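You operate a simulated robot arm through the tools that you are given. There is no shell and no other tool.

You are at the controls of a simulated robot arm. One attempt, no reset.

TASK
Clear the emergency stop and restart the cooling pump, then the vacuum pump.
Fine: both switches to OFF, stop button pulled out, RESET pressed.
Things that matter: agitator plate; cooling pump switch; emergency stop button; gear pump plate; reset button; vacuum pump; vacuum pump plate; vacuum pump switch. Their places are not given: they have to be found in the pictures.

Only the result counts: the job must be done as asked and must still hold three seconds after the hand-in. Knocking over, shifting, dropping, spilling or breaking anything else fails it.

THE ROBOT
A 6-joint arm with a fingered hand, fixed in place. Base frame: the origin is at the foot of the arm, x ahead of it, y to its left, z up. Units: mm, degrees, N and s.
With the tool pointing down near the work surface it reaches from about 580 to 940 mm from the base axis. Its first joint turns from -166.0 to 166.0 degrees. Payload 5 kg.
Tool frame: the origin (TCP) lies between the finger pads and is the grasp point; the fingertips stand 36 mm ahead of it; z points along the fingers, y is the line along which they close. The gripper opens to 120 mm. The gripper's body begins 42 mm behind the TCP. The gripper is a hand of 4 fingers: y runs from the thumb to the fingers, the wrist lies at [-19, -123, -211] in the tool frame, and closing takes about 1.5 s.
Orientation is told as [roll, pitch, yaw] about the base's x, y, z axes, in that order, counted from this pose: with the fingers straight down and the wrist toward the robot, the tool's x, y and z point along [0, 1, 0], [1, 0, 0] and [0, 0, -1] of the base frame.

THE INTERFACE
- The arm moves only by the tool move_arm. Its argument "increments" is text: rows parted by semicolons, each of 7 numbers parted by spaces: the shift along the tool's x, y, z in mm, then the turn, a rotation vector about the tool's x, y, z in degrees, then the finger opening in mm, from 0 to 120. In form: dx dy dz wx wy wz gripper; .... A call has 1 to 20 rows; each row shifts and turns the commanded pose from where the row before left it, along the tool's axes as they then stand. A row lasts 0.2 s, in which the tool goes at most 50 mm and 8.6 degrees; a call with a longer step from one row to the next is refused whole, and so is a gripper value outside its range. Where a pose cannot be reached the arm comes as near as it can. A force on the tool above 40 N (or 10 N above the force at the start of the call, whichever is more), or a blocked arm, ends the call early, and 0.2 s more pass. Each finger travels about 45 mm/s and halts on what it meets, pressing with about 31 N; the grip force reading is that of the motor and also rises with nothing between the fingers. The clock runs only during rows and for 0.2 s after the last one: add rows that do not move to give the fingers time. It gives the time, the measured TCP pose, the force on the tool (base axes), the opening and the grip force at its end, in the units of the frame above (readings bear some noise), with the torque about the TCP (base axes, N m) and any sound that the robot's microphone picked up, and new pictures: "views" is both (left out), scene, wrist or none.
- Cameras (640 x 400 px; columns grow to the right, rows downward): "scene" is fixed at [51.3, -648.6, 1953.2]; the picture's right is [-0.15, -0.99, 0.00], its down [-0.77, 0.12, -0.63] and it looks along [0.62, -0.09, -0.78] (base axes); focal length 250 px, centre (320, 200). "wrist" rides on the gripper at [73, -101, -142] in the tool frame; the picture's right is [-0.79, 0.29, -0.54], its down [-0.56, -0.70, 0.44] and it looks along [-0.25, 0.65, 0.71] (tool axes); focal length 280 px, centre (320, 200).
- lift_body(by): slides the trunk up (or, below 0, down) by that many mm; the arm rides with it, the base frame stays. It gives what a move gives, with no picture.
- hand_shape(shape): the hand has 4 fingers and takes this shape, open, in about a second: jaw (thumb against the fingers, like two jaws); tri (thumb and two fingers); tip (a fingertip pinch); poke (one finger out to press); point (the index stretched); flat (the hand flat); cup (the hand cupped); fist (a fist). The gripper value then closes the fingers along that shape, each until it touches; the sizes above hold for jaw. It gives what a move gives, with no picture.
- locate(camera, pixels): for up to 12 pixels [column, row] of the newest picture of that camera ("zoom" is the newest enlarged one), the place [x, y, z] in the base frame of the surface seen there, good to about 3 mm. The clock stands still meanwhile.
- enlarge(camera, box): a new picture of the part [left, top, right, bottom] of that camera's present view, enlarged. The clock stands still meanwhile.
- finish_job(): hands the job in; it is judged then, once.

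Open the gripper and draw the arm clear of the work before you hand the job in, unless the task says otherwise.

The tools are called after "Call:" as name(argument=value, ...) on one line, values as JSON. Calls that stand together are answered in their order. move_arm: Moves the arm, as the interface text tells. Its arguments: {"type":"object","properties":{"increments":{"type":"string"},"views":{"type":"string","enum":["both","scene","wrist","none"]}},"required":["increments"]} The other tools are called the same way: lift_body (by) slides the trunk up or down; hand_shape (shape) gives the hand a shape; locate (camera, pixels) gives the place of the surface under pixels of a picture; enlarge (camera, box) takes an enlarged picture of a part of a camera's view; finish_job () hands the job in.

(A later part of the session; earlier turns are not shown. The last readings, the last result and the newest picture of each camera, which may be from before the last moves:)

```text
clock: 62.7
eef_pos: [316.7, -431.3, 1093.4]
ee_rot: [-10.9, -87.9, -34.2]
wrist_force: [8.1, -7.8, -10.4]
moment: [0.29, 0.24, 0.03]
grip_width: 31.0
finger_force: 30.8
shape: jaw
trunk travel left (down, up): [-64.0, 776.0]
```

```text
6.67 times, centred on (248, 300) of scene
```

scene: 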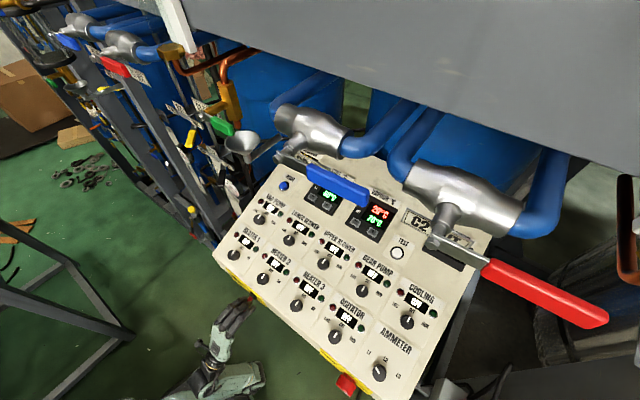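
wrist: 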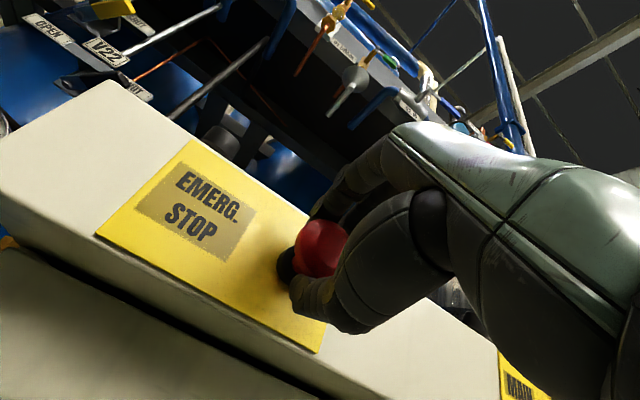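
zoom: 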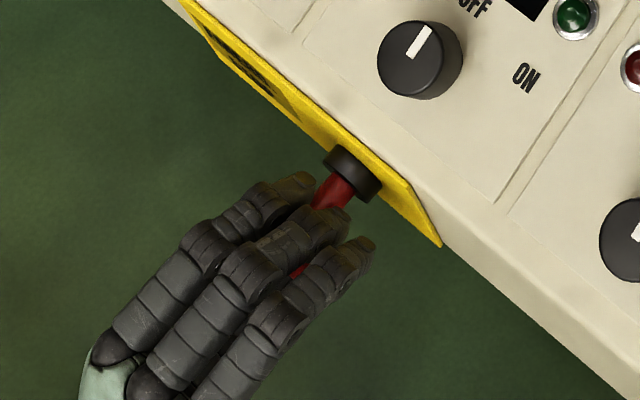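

The head moved out ~13 mm with ~11 N pulling back. I pull a few more millimetres to reach its stop.

Call:
move_arm(increments="0 0 -2 0 0 0 15; 0 0 -2 0 0 0 15; 0 0 0 0 0 0 15", views="scene")

Call:
enlarge(camera="scene", box=[270, 140, 350, 190])

Call:
enlarge(camera="scene", box=[200, 270, 296, 330])

```text
clock: 63.5
eef_pos: [316.4, -430.6, 1092.2]
ee_rot: [-9.9, -87.8, -35.3]
wrist_force: [20.3, -18.8, -3.9]
moment: [0.18, 0.2, 0.06]
grip_width: 29.8
finger_force: 31.3
shape: jaw
trunk travel left (down, up): [-64.0, 776.0]
```

scene: 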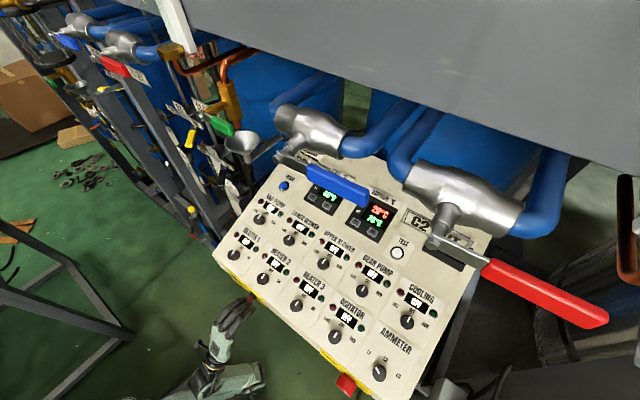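

```text
8.00 times, centred on (310, 165) of scene
```

zoom: 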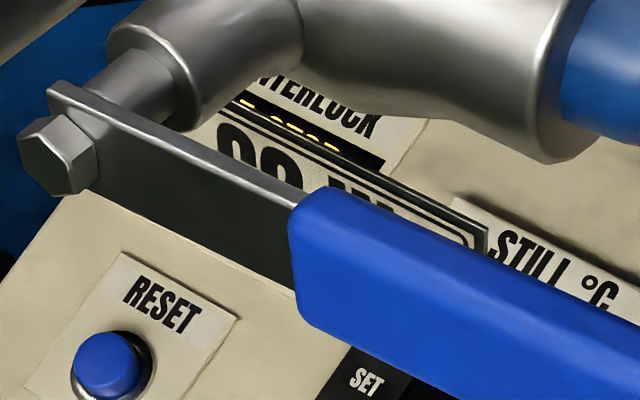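

```text
6.67 times, centred on (248, 300) of scene
```

zoom: 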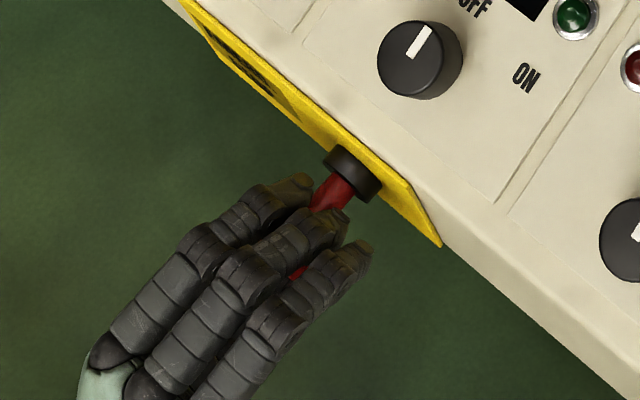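

The head is at its outer stop (27 N, no more travel). I open the fingers and see whether the button stays out.

Call:
move_arm(increments="0 0 0 0 0 0 40; 0 0 0 0 0 0 65; 0 0 0 0 0 0 80; 0 0 0 0 0 0 80; 0 0 0 0 0 0 80", views="both")

Call:
enlarge(camera="wrist", box=[240, 180, 400, 280])

Call:
enlarge(camera="scene", box=[200, 270, 296, 330])

```text
clock: 64.7
eef_pos: [312.7, -426.0, 1095.9]
ee_rot: [-13.8, -88.0, -31.5]
wrist_force: [-0.9, -1.0, -0.5]
moment: [0.02, 0.0, 0.0]
grip_width: 79.7
finger_force: 0.0
shape: jaw
trunk travel left (down, up): [-64.0, 776.0]
```

scene: 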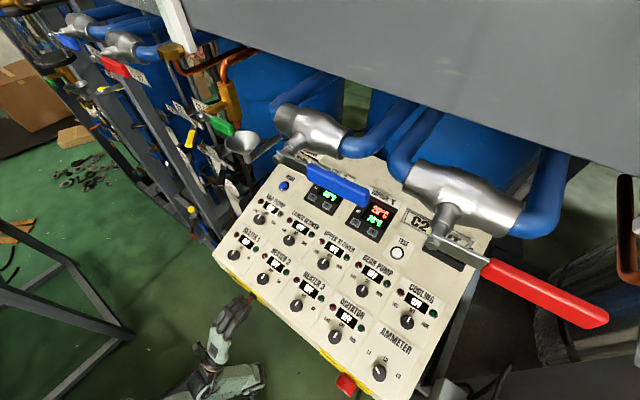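
wrist: 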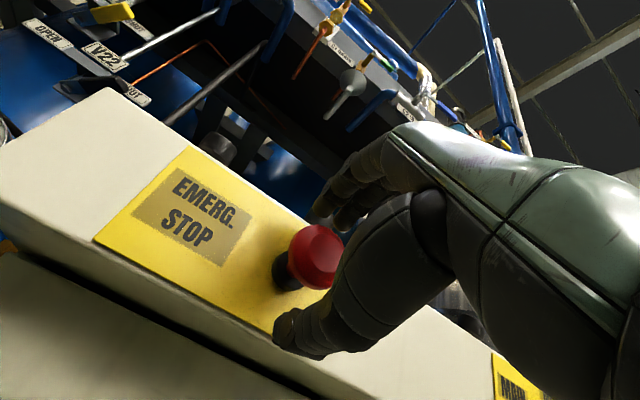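

```text
4.00 times, centred on (320, 230) of wrist
```

zoom: 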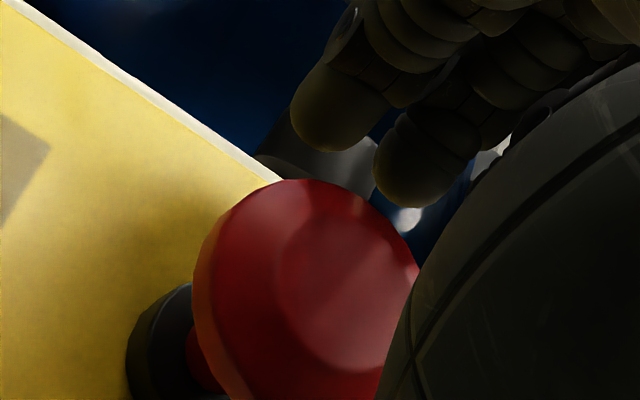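

```text
6.67 times, centred on (248, 300) of scene
```

zoom: 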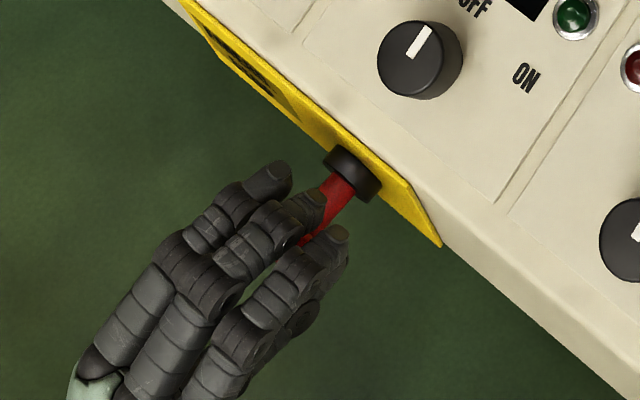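

The stop button stays out. I retract straight back 55 mm and then raise the trunk by 240 mm in front of the panel.

Call:
move_arm(increments="0 0 -13 0 0 0 80; 0 0 -14 0 0 0 80; 0 0 -14 0 0 0 80; 0 0 -14 0 0 0 80; 0 0 0 0 0 0 80", views="wrist")

Call:
enlarge(camera="scene", box=[200, 270, 296, 330])

Call:
lift_body(by=240)

```text
clock: 65.9
eef_pos: [273.5, -387.0, 1097.9]
ee_rot: [-13.2, -88.1, -32.0]
wrist_force: [0.3, 1.0, 0.0]
moment: [-0.02, 0.01, -0.01]
grip_width: 79.5
finger_force: 0.1
shape: jaw
trunk travel left (down, up): [-64.0, 776.0]
```

wrist: 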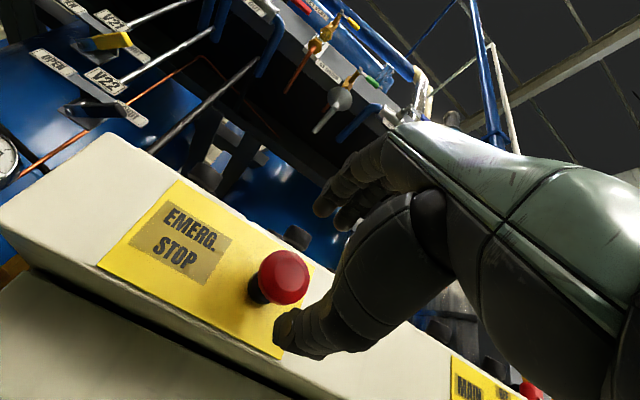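

```text
6.67 times, centred on (248, 300) of scene
```

zoom: 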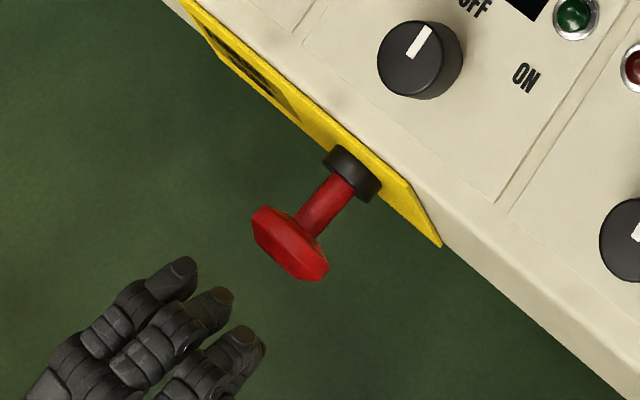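

```text
clock: 68.4
eef_pos: [274.0, -387.4, 1336.4]
ee_rot: [-12.8, -88.1, -32.3]
wrist_force: [-0.4, -1.9, -0.1]
moment: [0.0, 0.02, 0.02]
grip_width: 79.5
finger_force: 0.1
shape: jaw
trunk travel left (down, up): [-304.0, 536.0]
```

The stop button is visibly out now. I move forward over the panel's left side, then tilt the hand back down partially.

Call:
move_arm(increments="12 0 26 0 0 0 80; 12 0 26 0 0 0 80; 12 0 26 0 0 0 80; 12 0 26 0 0 0 80; 12 0 26 0 0 0 80; 0 0 0 7 0 0 80; 0 0 0 7 0 0 80; 0 0 0 7 0 0 80; 0 0 0 7 0 0 80; 0 0 0 7 0 0 80; 0 15 20 0 0 0 80; 0 15 20 0 0 0 80; 0 15 20 0 0 0 80; 0 15 20 0 0 0 80; 0 0 0 0 0 0 80", views="both")

```text
clock: 71.6
eef_pos: [478.2, -506.1, 1333.0]
ee_rot: [-0.7, -53.2, -44.6]
wrist_force: [0.6, -0.8, -0.8]
moment: [0.03, 0.04, -0.02]
grip_width: 79.9
finger_force: 0.2
shape: jaw
trunk travel left (down, up): [-304.0, 536.0]
```

scene: 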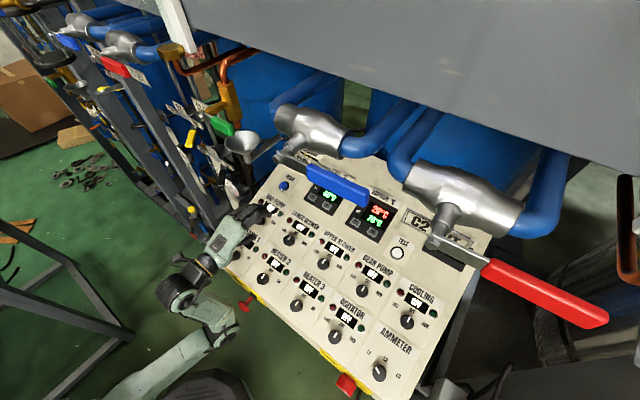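
wrist: 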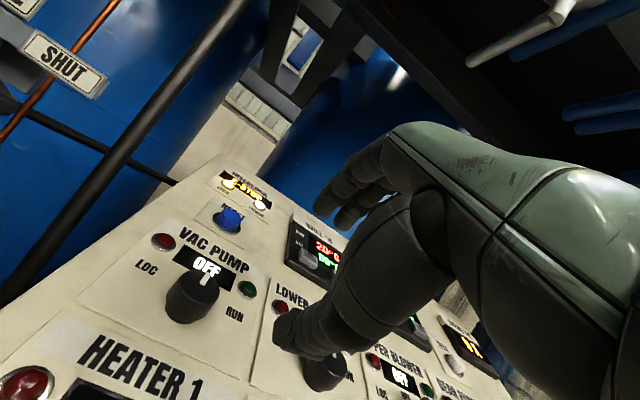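

RESET appears to be lit now at wrist (230,218), and everything is clear. I give the hand the poke shape and look at where the fingertip is.

Call:
enlarge(camera="wrist", box=[160, 140, 320, 240])

Call:
hand_shape(shape="poke")

Call:
move_arm(increments="0 0 0 0 0 0 80", views="both")

```text
4.00 times, centred on (240, 190) of wrist
```

zoom: 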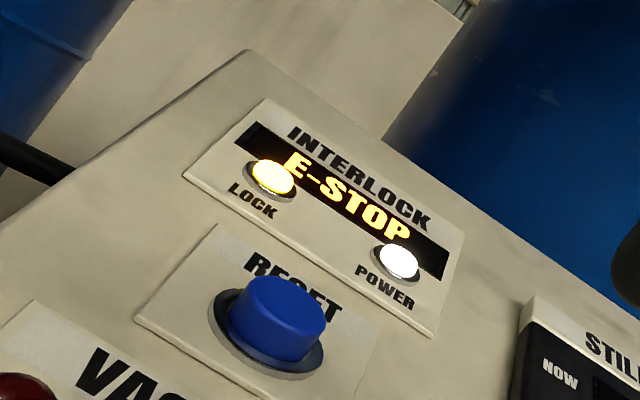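

```text
clock: 72.5
eef_pos: [477.7, -507.7, 1333.6]
ee_rot: [-0.7, -53.3, -44.7]
wrist_force: [-0.9, 0.2, -0.2]
moment: [0.01, -0.01, 0.0]
grip_width: 0.0
finger_force: 0.0
shape: poke
trunk travel left (down, up): [-304.0, 536.0]
```

```text
clock: 72.9
eef_pos: [479.2, -506.5, 1333.6]
ee_rot: [-0.7, -53.2, -44.6]
wrist_force: [1.2, -0.9, 0.9]
moment: [-0.02, -0.01, 0.05]
grip_width: 62.9
finger_force: 0.1
shape: jaw
trunk travel left (down, up): [-304.0, 536.0]
```

scene: 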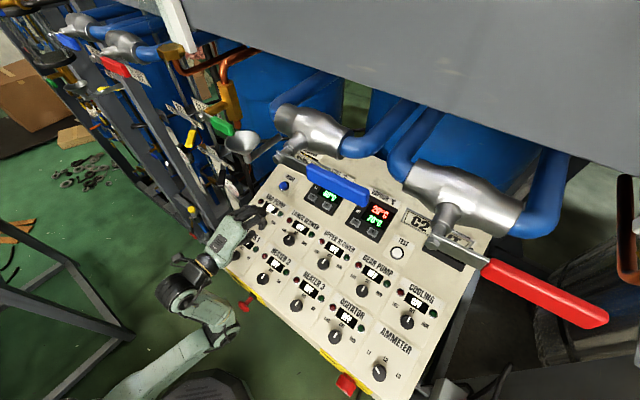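
wrist: 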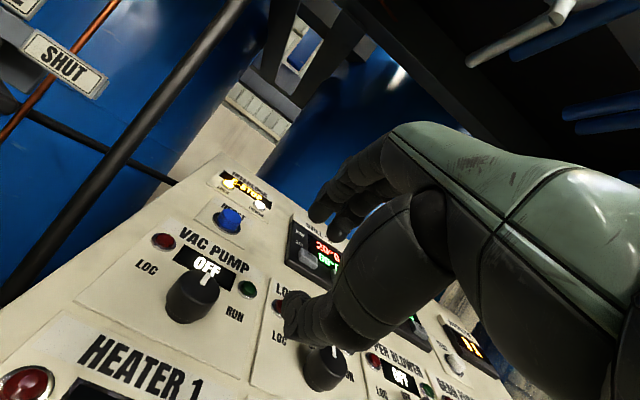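

The gripper value 80 turned the hand back to jaw (poke reads width 0). I set poke again and hold the gripper value at 0.

Call:
hand_shape(shape="poke")

Call:
move_arm(increments="0 0 0 0 0 0 0; 0 0 0 0 0 0 0; 0 0 0 0 0 0 0", views="both")

Call:
enlarge(camera="wrist", box=[240, 130, 480, 280])

Call:
enlarge(camera="scene", box=[180, 180, 308, 260])

```text
clock: 73.8
eef_pos: [479.2, -508.7, 1332.8]
ee_rot: [-0.7, -53.2, -44.6]
wrist_force: [-0.3, -0.2, 1.0]
moment: [-0.01, -0.01, -0.01]
grip_width: 0.3
finger_force: 0.0
shape: poke
trunk travel left (down, up): [-304.0, 536.0]
```

```text
clock: 74.6
eef_pos: [480.2, -507.3, 1334.4]
ee_rot: [-0.7, -53.3, -44.6]
wrist_force: [0.2, -0.1, -0.3]
moment: [-0.03, 0.06, 0.0]
grip_width: 0.0
finger_force: 0.1
shape: jaw
trunk travel left (down, up): [-304.0, 536.0]
```

scene: 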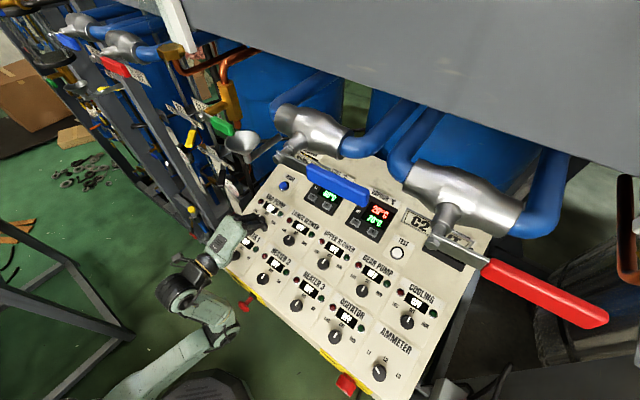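
wrist: 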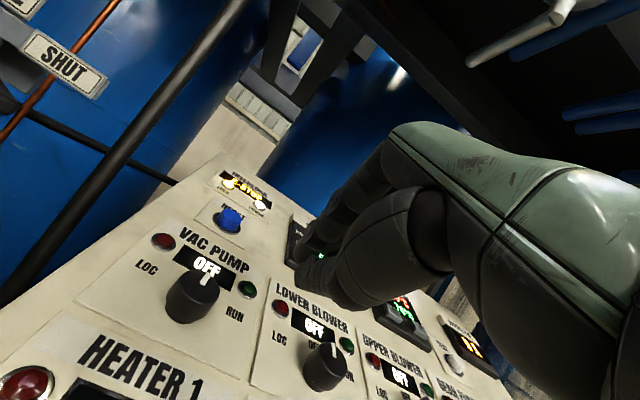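

```text
2.67 times, centred on (360, 205) of wrist
```

zoom: 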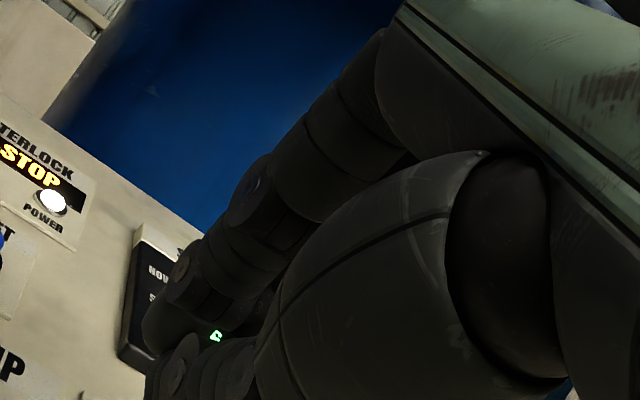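

```text
5.00 times, centred on (244, 220) of scene
```

zoom: 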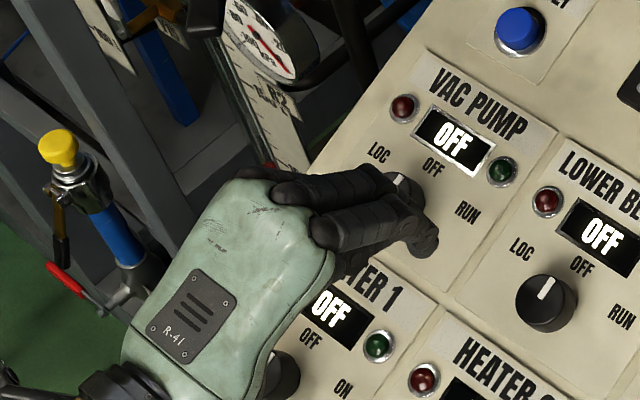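

Any move returns the hand to the jaw shape, so I will press RESET with the closed jaw fingertips (now a beak). I shift left to stay away from the funnel, then raise the trunk by 110 mm.

Call:
move_arm(increments="25 0 0 0 0 0 0; 25 0 0 0 0 0 0; 10 0 0 0 0 0 0; 0 0 0 0 0 0 0", views="none")

Call:
lift_body(by=110)

```text
clock: 75.6
eef_pos: [522.7, -464.5, 1331.5]
ee_rot: [-0.7, -53.2, -44.5]
wrist_force: [0.6, -0.2, 0.1]
moment: [0.0, 0.01, 0.01]
grip_width: 0.0
finger_force: 31.2
shape: jaw
trunk travel left (down, up): [-304.0, 536.0]
```

```text
clock: 77.0
eef_pos: [521.8, -465.7, 1440.6]
ee_rot: [-0.8, -53.0, -44.6]
wrist_force: [0.3, -0.7, -0.2]
moment: [0.02, -0.02, -0.05]
grip_width: 0.0
finger_force: 31.0
shape: jaw
trunk travel left (down, up): [-414.0, 426.0]
```

Now I move forward/down over the panel and then tilt the tool to the panel normal.

Call:
move_arm(increments="0 2.2 26 0 0 0 0; 0 2.2 26 0 0 0 0; 0 2.2 26 0 0 0 0; 0 2.2 26 0 0 0 0; 0 2.2 26 0 0 0 0; 0 0 0 7.8 0 0 0; 0 0 0 7.8 0 0 0; 0 0 0 7.8 0 0 0; 0 0 0 7.9 0 0 0; 0 0 0 0 0 0 0", views="both")

```text
clock: 79.2
eef_pos: [600.0, -544.4, 1372.1]
ee_rot: [-0.5, -21.7, -45.0]
wrist_force: [0.3, -0.3, 0.0]
moment: [0.02, -0.01, -0.01]
grip_width: 0.3
finger_force: 31.3
shape: jaw
trunk travel left (down, up): [-414.0, 426.0]
```

scene: 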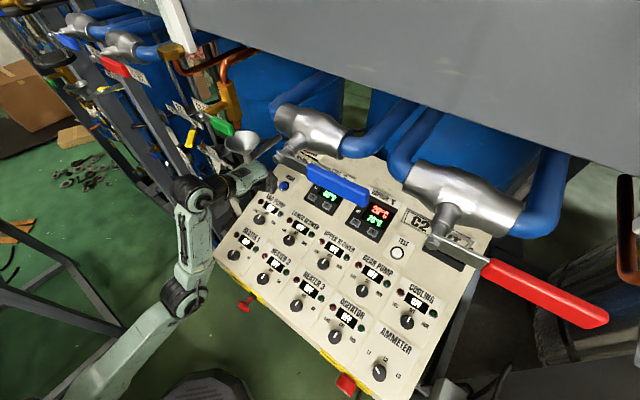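
wrist: 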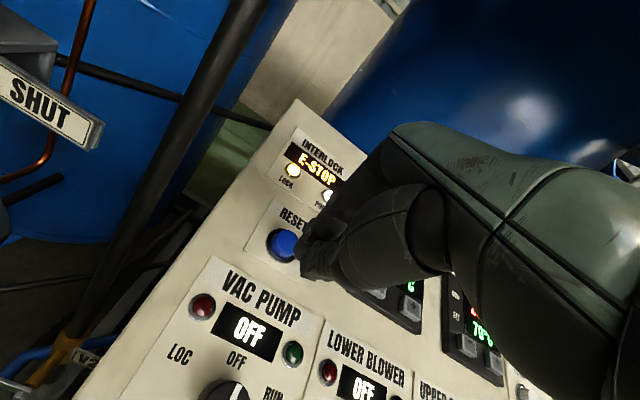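

RESET is at wrist (283,245); I still need 51 mm up-panel. To keep reach, I go down 40 mm and raise the trunk 70 mm.

Call:
move_arm(increments="0 -7.4 18.6 0 0 0 0; 0 -7.4 18.6 0 0 0 0; 0 0 0 0 0 0 0", views="none")

Call:
lift_body(by=70)

```text
clock: 80.0
eef_pos: [598.4, -543.7, 1333.1]
ee_rot: [-0.6, -21.9, -45.0]
wrist_force: [0.7, 0.2, 0.2]
moment: [0.0, -0.01, -0.02]
grip_width: 0.2
finger_force: 31.1
shape: jaw
trunk travel left (down, up): [-414.0, 426.0]
```

```text
clock: 81.1
eef_pos: [599.2, -545.0, 1402.5]
ee_rot: [-0.5, -21.7, -45.0]
wrist_force: [0.3, 0.2, -0.5]
moment: [0.01, -0.02, 0.01]
grip_width: 0.1
finger_force: 30.9
shape: jaw
trunk travel left (down, up): [-484.0, 356.0]
```

Now I move onto the RESET axis (40 mm up-panel) and down to ~74 mm height.

Call:
move_arm(increments="-0.6 0 20 0 0 0 0; -0.6 13.3 20 0 0 0 0; -0.6 13.3 20 0 0 0 0; 0 13.3 0 0 0 0 0; 0 0 0 0 0 0 0", views="both")

Call:
enlarge(camera="wrist", box=[220, 180, 380, 280])

```text
clock: 82.3
eef_pos: [638.9, -587.6, 1361.7]
ee_rot: [-0.4, -21.9, -45.0]
wrist_force: [0.1, -0.2, 0.0]
moment: [-0.03, -0.01, 0.0]
grip_width: 0.3
finger_force: 31.7
shape: jaw
trunk travel left (down, up): [-484.0, 356.0]
```

scene: 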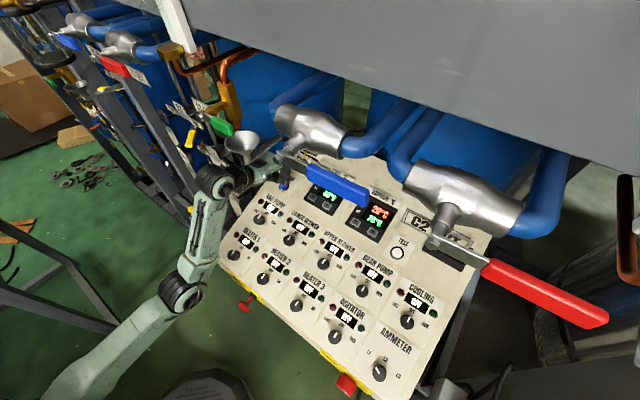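
wrist: 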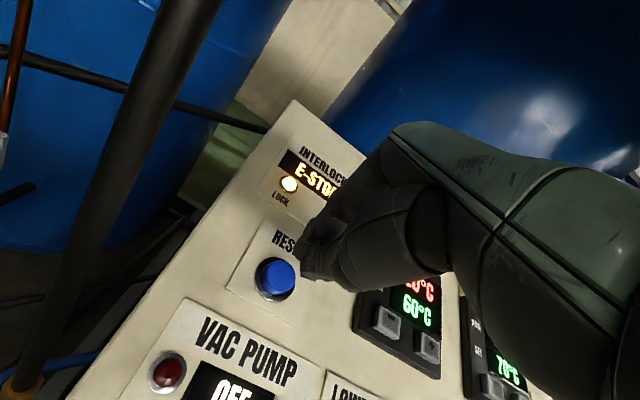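

```text
4.00 times, centred on (300, 230) of wrist
```

zoom: 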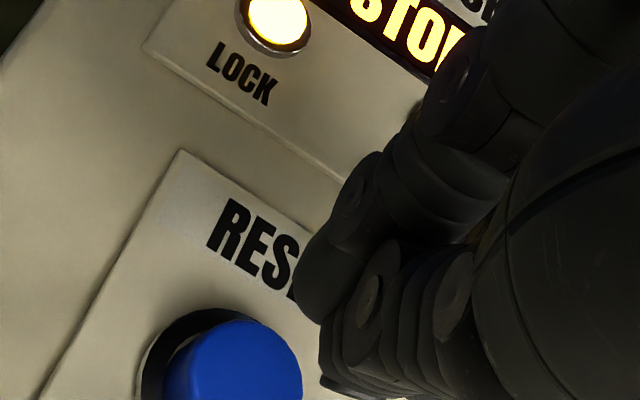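

Now over RESET: I locate the cap and the fingertips in the same wrist picture to check the alignment.

Call:
locate(camera="wrist", pixels=[[279, 272], [268, 268], [292, 272], [281, 262], [276, 284], [304, 260], [301, 245], [310, 276], [330, 283], [318, 240], [305, 270], [250, 300]])

Call:
enlarge(camera="scene", box=[230, 140, 326, 200])

```text
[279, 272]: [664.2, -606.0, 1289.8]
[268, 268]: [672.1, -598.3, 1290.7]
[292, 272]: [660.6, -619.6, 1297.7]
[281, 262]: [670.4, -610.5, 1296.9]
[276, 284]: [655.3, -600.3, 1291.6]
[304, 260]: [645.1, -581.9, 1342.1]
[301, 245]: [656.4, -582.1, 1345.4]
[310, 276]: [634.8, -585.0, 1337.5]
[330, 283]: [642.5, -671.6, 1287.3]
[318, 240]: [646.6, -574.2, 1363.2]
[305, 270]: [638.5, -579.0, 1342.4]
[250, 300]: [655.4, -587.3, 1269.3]
```

```text
6.67 times, centred on (278, 170) of scene
```

zoom: 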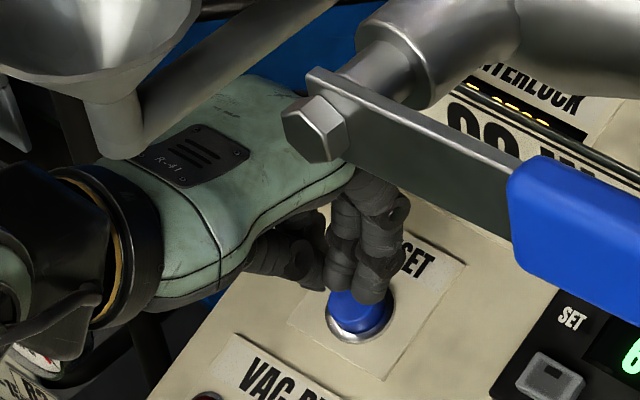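

The index/middle fingertips stand almost over the cap (scene zoom (340–372,290) vs cap (360,318)). I shift 4 mm left and descend 30 mm.

Call:
move_arm(increments="4 1 10 0 0 0 0; 0 0 10 0 0 0 0; 0 0 10 0 0 0 0; 0 0 0 0 0 0 0", views="both")

Call:
enlarge(camera="scene", box=[230, 140, 326, 200])

Call:
enlarge(camera="wrist", box=[220, 180, 380, 280])

```text
clock: 83.3
eef_pos: [651.7, -592.5, 1334.8]
ee_rot: [-0.4, -21.9, -45.0]
wrist_force: [0.0, -0.2, -0.5]
moment: [-0.05, 0.03, -0.06]
grip_width: 0.0
finger_force: 30.7
shape: jaw
trunk travel left (down, up): [-484.0, 356.0]
```

scene: 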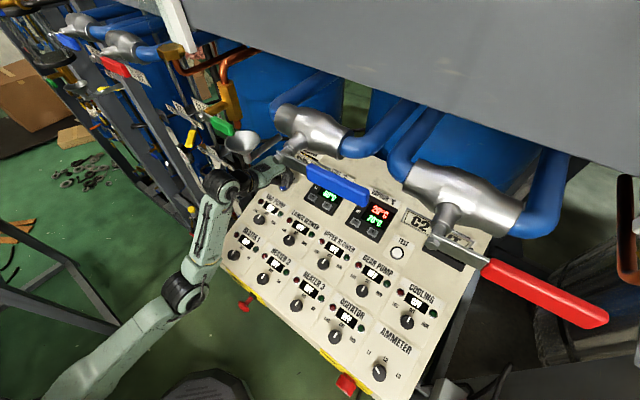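
wrist: 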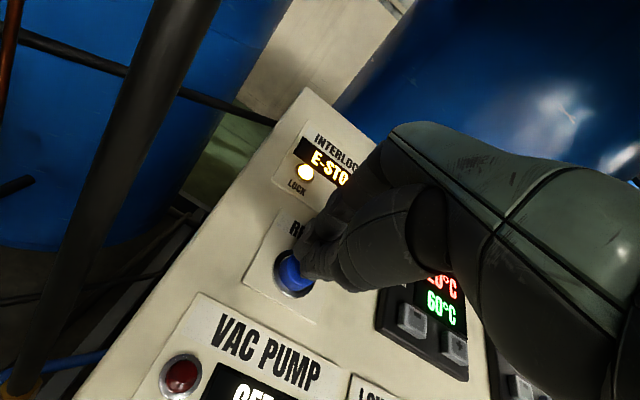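

```text
6.67 times, centred on (278, 170) of scene
```

zoom: 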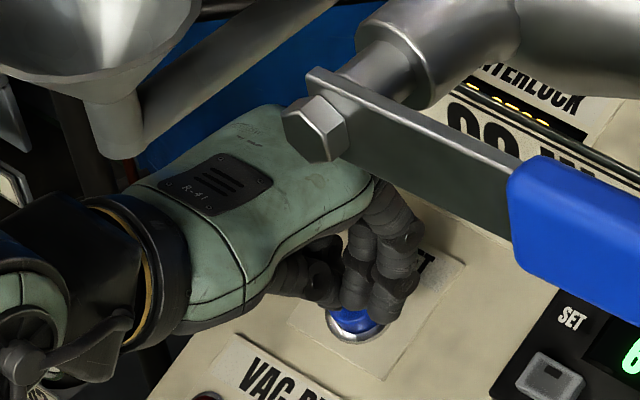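

```text
4.00 times, centred on (300, 230) of wrist
```

zoom: 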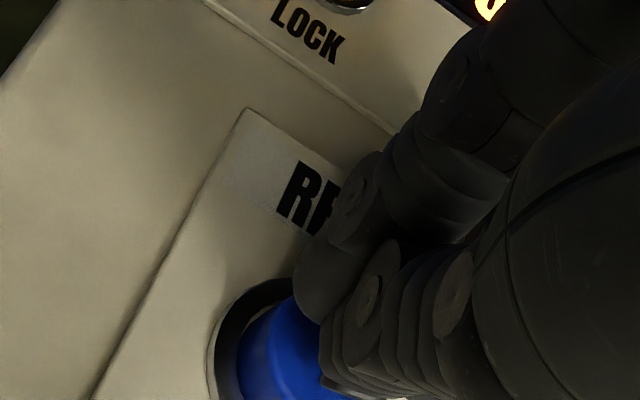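

The fingertips cover the upper-right of the cap; I nudge 4 mm further left and descend 12 mm slowly to touch and press.

Call:
move_arm(increments="4 -1 2 0 0 0 0; 0 0 3 0 0 0 0; 0 0 3 0 0 0 0; 0 0 2 0 0 0 0; 0 0 2 0 0 0 0; 0 0 0 0 0 0 0", views="wrist")

Call:
enlarge(camera="wrist", box=[220, 130, 380, 230])

Call:
enlarge(camera="wrist", box=[220, 200, 380, 300])

```text
clock: 84.7
eef_pos: [656.2, -591.4, 1323.1]
ee_rot: [-0.5, -21.9, -45.0]
wrist_force: [0.6, 0.4, 2.8]
moment: [-0.01, -0.01, 0.01]
grip_width: 0.0
finger_force: 31.3
shape: jaw
trunk travel left (down, up): [-484.0, 356.0]
heard: click
```

wrist: 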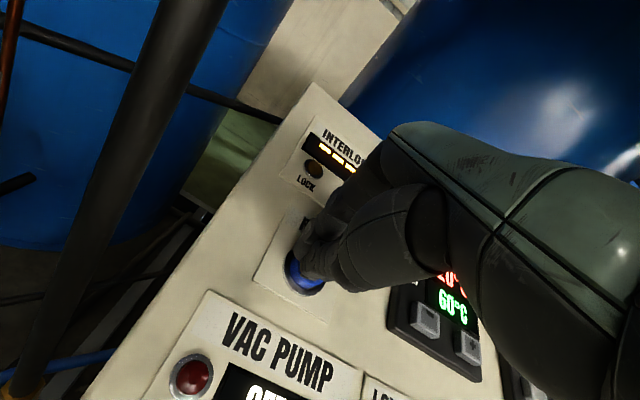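

```text
4.00 times, centred on (300, 180) of wrist
```

zoom: 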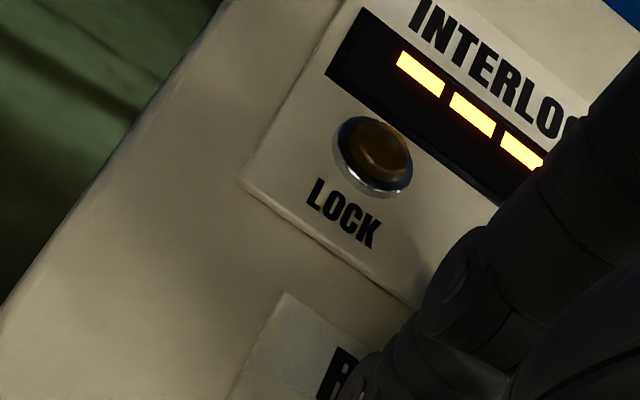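

```text
4.00 times, centred on (300, 250) of wrist
```

zoom: 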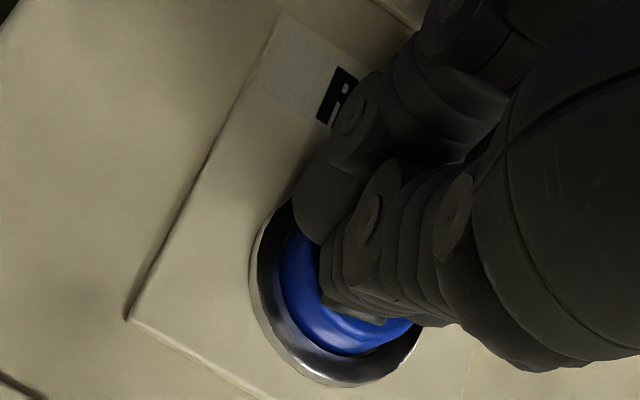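

A click was heard, the LOCK lamp went out and INTERLOCK shows dashes: the reset worked. I retract and go back down-panel to travel height.

Call:
move_arm(increments="0 0 -10 0 0 0 0; 0 0 -18 0 0 0 0; 0 0 -18 0 0 0 0; 0 -27 0 0 0 0 0; 0 -27 0 0 0 0 0; 0 -27 -3 0 0 0 0; 0 -27 -4 0 0 0 0; 0 0 0 0 0 0 0", views="both")

Call:
enlarge(camera="scene", box=[220, 170, 460, 320])

```text
clock: 86.5
eef_pos: [572.5, -509.6, 1332.1]
ee_rot: [-0.5, -21.8, -45.0]
wrist_force: [-0.1, -0.5, -0.1]
moment: [0.02, 0.01, -0.04]
grip_width: 0.0
finger_force: 31.1
shape: jaw
trunk travel left (down, up): [-484.0, 356.0]
```

scene: 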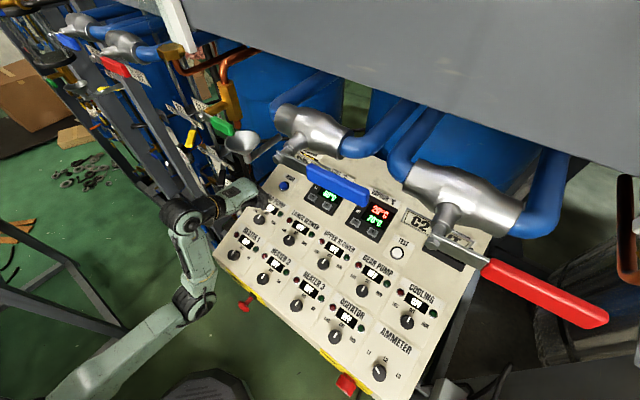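
wrist: 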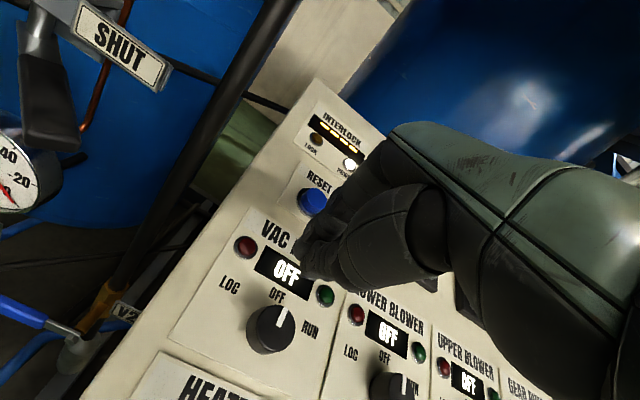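

```text
2.67 times, centred on (340, 245) of scene
```

zoom: 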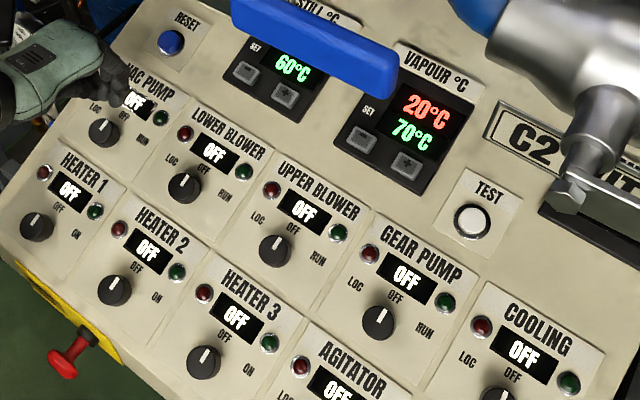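

All displays read OFF, stop is out, LOCK lamp out. I travel right along the panel at low height, passing under the funnel.

Call:
move_arm(increments="-32 0 0 0 0 0 0; -32 0 0 0 0 0 0; -32 0 0 0 0 0 0; -32 0 0 0 0 0 0; -32 0 0 0 0 0 0; -32 0 0 0 0 0 0; -32 0 0 0 0 0 0; -32 0 0 0 0 0 0; 0 0 0 0 0 0 0", views="scene")

```text
clock: 88.5
eef_pos: [392.4, -690.0, 1333.6]
ee_rot: [-0.6, -21.9, -44.9]
wrist_force: [-0.7, -0.5, -0.4]
moment: [-0.02, 0.0, -0.01]
grip_width: 0.0
finger_force: 30.8
shape: jaw
trunk travel left (down, up): [-484.0, 356.0]
```

scene: 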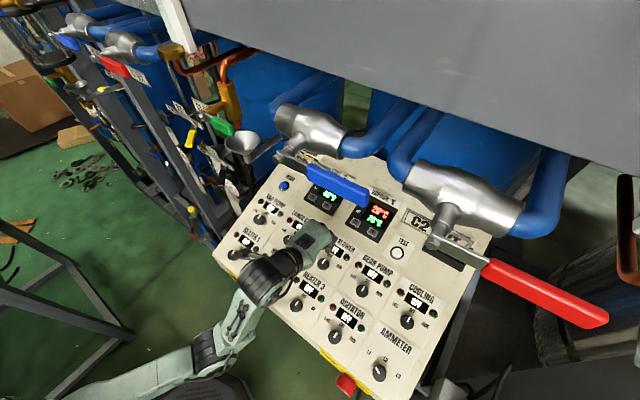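

Clear. I turn the tool +22.5°, open the jaw to 66 and continue right to s≈400.

Call:
move_arm(increments="0 0 0 0 0 7.5 30; 0 0 0 0 0 7.5 66; 0 0 0 0 0 7.5 66; -29.2 12.1 0 0 0 0 66; -29.2 12.1 0 0 0 0 66; -29.2 12.1 0 0 0 0 66; -29.2 12.1 0 0 0 0 66; -29.2 12.1 0 0 0 0 66; -29.2 12.1 0 0 0 0 66; 0 0 0 0 0 0 66", views="both")

```text
clock: 90.7
eef_pos: [256.3, -824.0, 1336.0]
ee_rot: [8.3, -20.2, -69.1]
wrist_force: [0.0, 0.3, -0.3]
moment: [-0.01, 0.0, -0.03]
grip_width: 63.0
finger_force: 0.0
shape: jaw
trunk travel left (down, up): [-484.0, 356.0]
```

scene: 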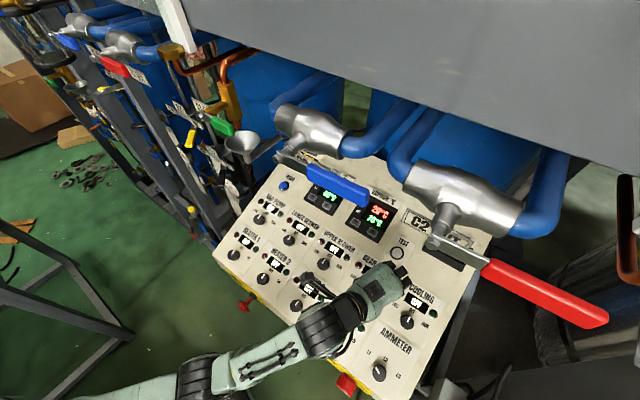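
wrist: 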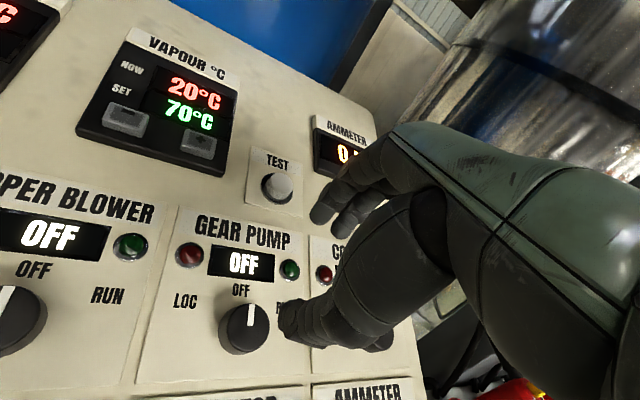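

Now I raise the trunk in two 75 mm stages, lowering the tool back in between, to get the best reach at the cooling knob.

Call:
lift_body(by=75)

Call:
move_arm(increments="-3.5 -8.5 23.2 0 0 0 66; -3.5 -8.5 23.2 0 0 0 66; -3.5 -8.5 23.2 0 0 0 66; 0 0 0 0 0 0 66", views="none")

Call:
lift_body(by=65)

```text
clock: 91.8
eef_pos: [255.8, -821.8, 1411.2]
ee_rot: [8.3, -20.3, -69.1]
wrist_force: [0.1, 0.0, -0.4]
moment: [0.01, -0.01, 0.05]
grip_width: 62.9
finger_force: 0.0
shape: jaw
trunk travel left (down, up): [-559.0, 281.0]
```

```text
clock: 92.8
eef_pos: [255.4, -822.7, 1335.8]
ee_rot: [8.3, -20.2, -69.1]
wrist_force: [-0.4, -0.7, 0.3]
moment: [0.04, -0.03, -0.01]
grip_width: 63.0
finger_force: 0.0
shape: jaw
trunk travel left (down, up): [-559.0, 281.0]
```

```text
clock: 93.9
eef_pos: [256.3, -823.5, 1400.7]
ee_rot: [8.3, -20.2, -69.0]
wrist_force: [0.2, -0.2, 1.4]
moment: [0.0, -0.03, 0.02]
grip_width: 63.1
finger_force: 0.0
shape: jaw
trunk travel left (down, up): [-624.0, 216.0]
```

I move to hover about 70 mm above the cooling knob on its axis.

Call:
move_arm(increments="-25.3 -3.3 13.4 0 0 0 66; -25.3 -3.3 13.4 0 0 0 66; -25.3 -3.3 13.4 0 0 0 66; -25.3 -3.3 13.4 0 0 0 66; -25.3 -3.4 13.4 0 0 0 66; 0 0 0 0 0 0 66", views="both")

Call:
enlarge(camera="wrist", box=[200, 200, 360, 300])

```text
clock: 95.3
eef_pos: [153.4, -876.5, 1317.8]
ee_rot: [8.2, -20.3, -69.1]
wrist_force: [-0.2, -0.6, 0.1]
moment: [0.0, -0.02, 0.01]
grip_width: 63.0
finger_force: 0.1
shape: jaw
trunk travel left (down, up): [-624.0, 216.0]
```

scene: 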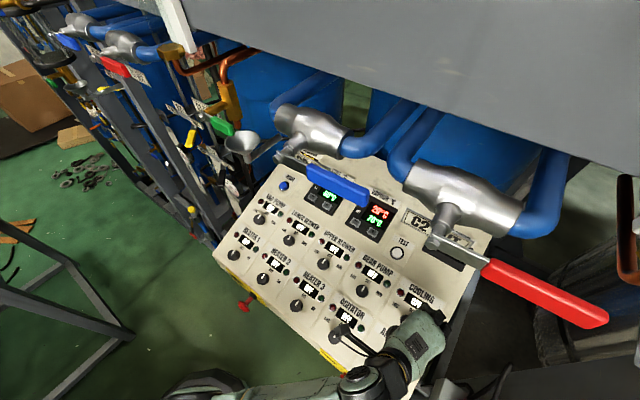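
wrist: 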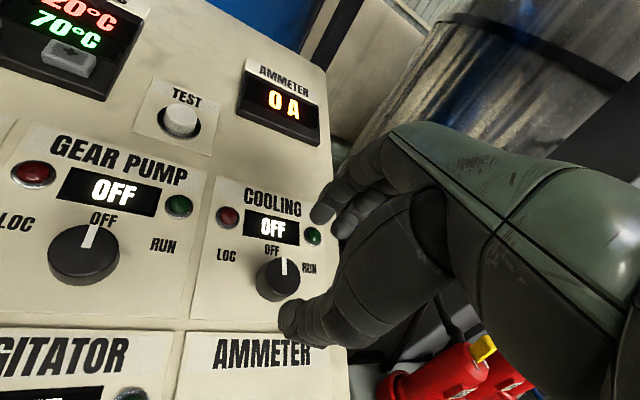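

```text
4.00 times, centred on (280, 250) of wrist
```

zoom: 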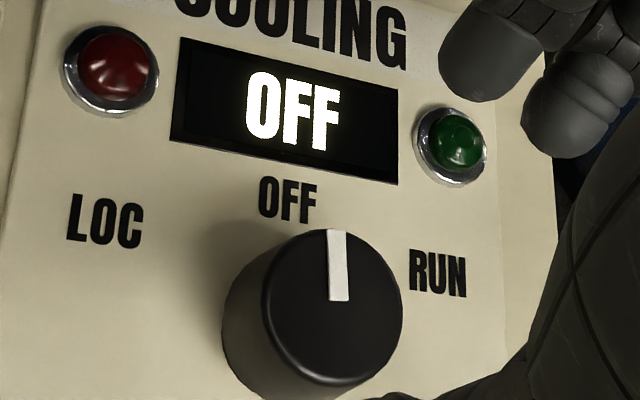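

The tool is on the axis (73 mm up), and the COOLING mark stands ~10° left of straight-up, display OFF. I descend 55 mm to grip height.

Call:
move_arm(increments="0 0 14 0 0 0 62; 0 0 14 0 0 0 62; 0 0 14 0 0 0 62; 0 0 13 0 0 0 62; 0 0 0 0 0 0 62", views="wrist")

```text
clock: 96.5
eef_pos: [167.0, -892.0, 1264.7]
ee_rot: [8.2, -20.2, -69.1]
wrist_force: [0.0, -0.1, 0.5]
moment: [-0.03, -0.01, 0.01]
grip_width: 59.9
finger_force: 0.1
shape: jaw
trunk travel left (down, up): [-624.0, 216.0]
```

wrist: 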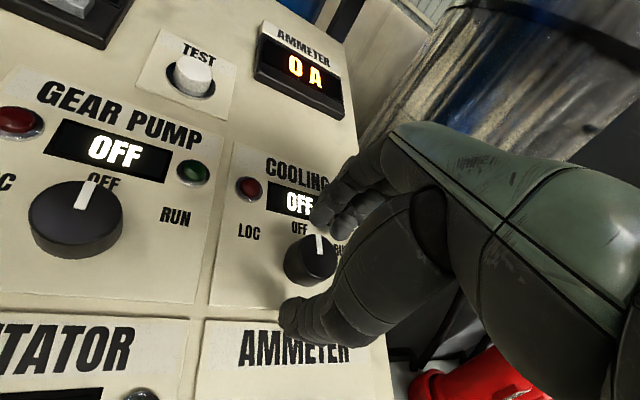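

Knob (312,258) is centred between the fingers; I close and turn clockwise 30° first.

Call:
move_arm(increments="0 0 0 0 0 0 40; 0 0 0 0 0 0 20; 0 0 0 0 0 0 15; 0 0 0 0 0 0 15; 0 0 0 0 0 0 15; 0 0 0 0 0 0 15; 0 0 0 0 0 6 15; 0 0 0 0 0 6 15; 0 0 0 0 0 6 15; 0 0 0 0 0 6 15; 0 0 0 0 0 6 15; 0 0 0 0 0 0 15", views="both")

```text
clock: 99.1
eef_pos: [167.2, -891.6, 1267.1]
ee_rot: [17.4, -13.4, -99.7]
wrist_force: [2.1, 4.7, -3.7]
moment: [0.18, -0.03, 0.04]
grip_width: 26.0
finger_force: 31.5
shape: tri
trunk travel left (down, up): [-624.0, 216.0]
```

scene: 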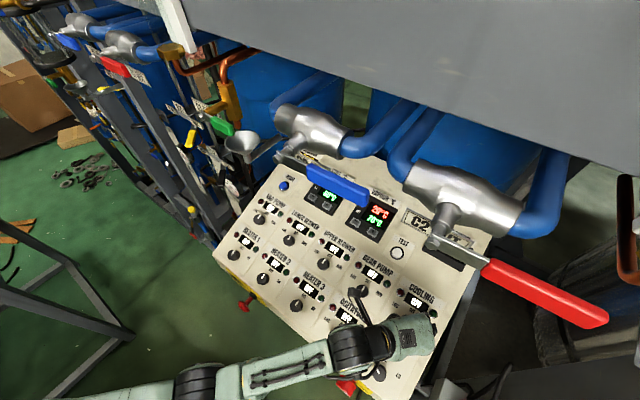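
wrist: 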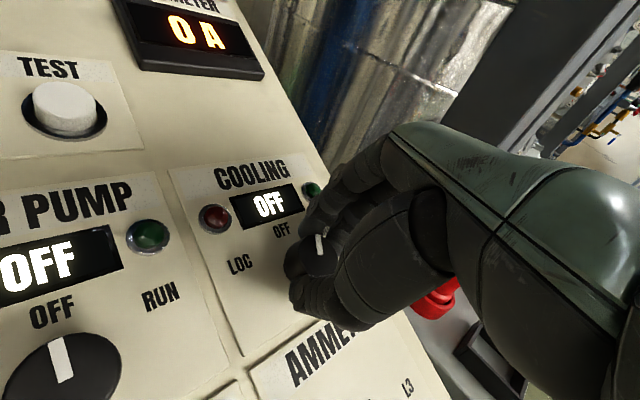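

The knob follows; display still OFF at about +20°. I turn another 27°.

Call:
move_arm(increments="0 0 0 0 0 5.5 15; 0 0 0 0 0 5.5 15; 0 0 0 0 0 5.5 15; 0 0 0 0 0 5.5 15; 0 0 0 0 0 5 15; 0 0 0 0 0 0 15", views="both")

Call:
enlarge(camera="wrist", box=[200, 150, 360, 250])

```text
clock: 100.5
eef_pos: [167.8, -891.8, 1266.0]
ee_rot: [21.5, -4.3, -125.4]
wrist_force: [4.7, 5.5, -1.5]
moment: [0.19, -0.1, 0.09]
grip_width: 25.6
finger_force: 30.9
shape: tri
trunk travel left (down, up): [-624.0, 216.0]
```

scene: 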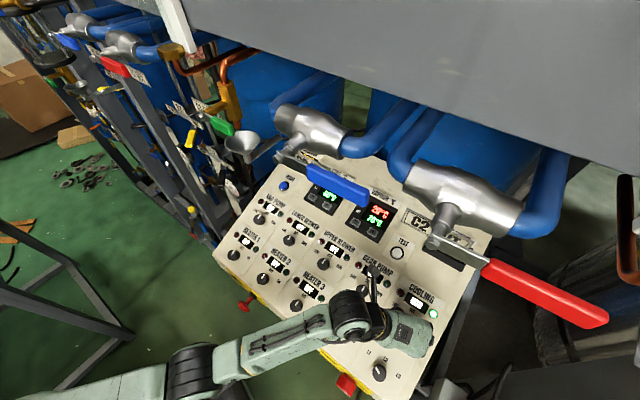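
wrist: 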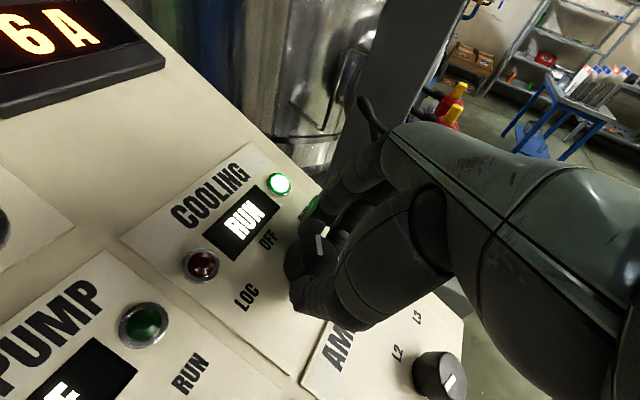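

```text
4.00 times, centred on (280, 200) of wrist
```

zoom: 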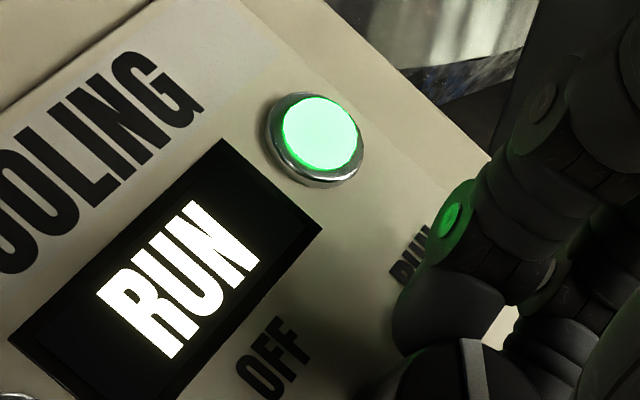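

COOLING shows RUN, green lamp lit, ammeter 6 A. For margin I turn 8° more toward the RUN mark.

Call:
move_arm(increments="0 0 0 0 0 4 15; 0 0 0 0 0 4 15; 0 0 0 0 0 0 15", views="wrist")

```text
clock: 101.3
eef_pos: [167.0, -890.1, 1264.9]
ee_rot: [21.9, -1.4, -132.9]
wrist_force: [4.0, 2.5, 0.2]
moment: [0.09, -0.08, 0.06]
grip_width: 26.1
finger_force: 31.0
shape: tri
trunk travel left (down, up): [-624.0, 216.0]
```

wrist: 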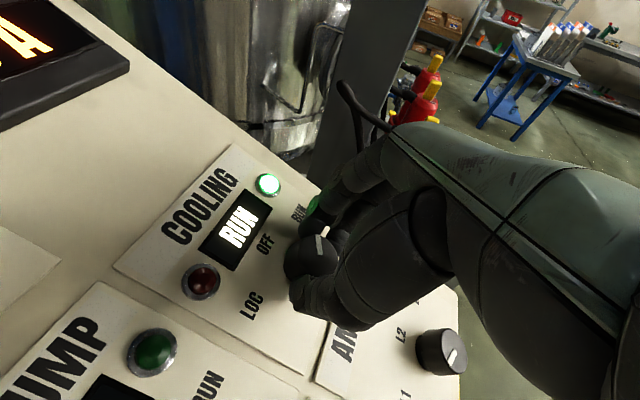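

Turned without strain. I release the knob and retract along the tool axis.

Call:
move_arm(increments="0 0 0 0 0 0 40; 0 0 0 0 0 0 62; 0 0 0 0 0 0 62; 0 0 0 0 0 0 62; 0 0 -12 0 0 0 62; 0 0 -20 0 0 0 62; 0 0 -20 0 0 0 62; 0 0 -20 0 0 0 62; 0 0 0 0 0 0 62", views="both")

Call:
enlarge(camera="wrist", box=[160, 160, 320, 260])

```text
clock: 103.3
eef_pos: [150.4, -873.1, 1333.3]
ee_rot: [21.8, -1.3, -132.9]
wrist_force: [-0.3, 0.7, 0.0]
moment: [-0.01, -0.05, 0.01]
grip_width: 59.0
finger_force: 0.1
shape: jaw
trunk travel left (down, up): [-624.0, 216.0]
```

scene: 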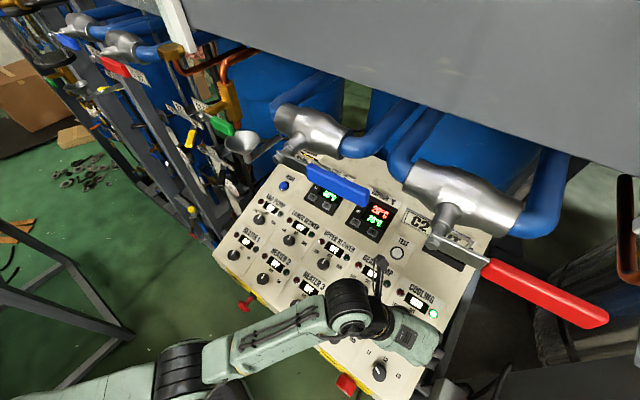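
wrist: 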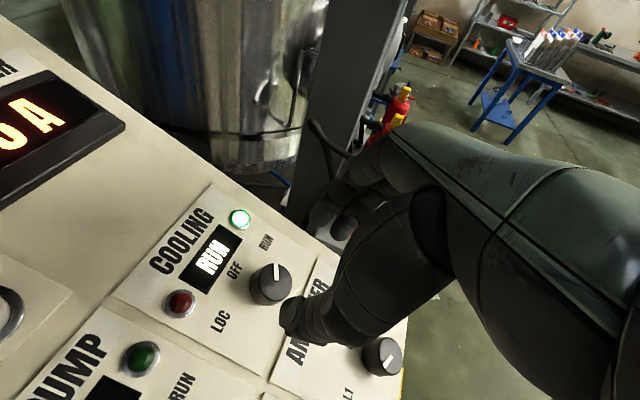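

```text
4.00 times, centred on (240, 210) of wrist
```

zoom: 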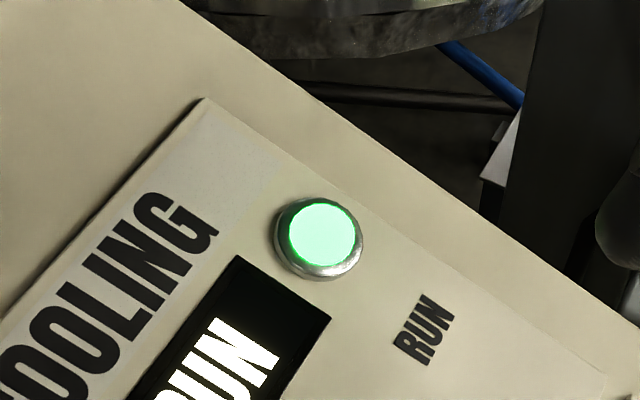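

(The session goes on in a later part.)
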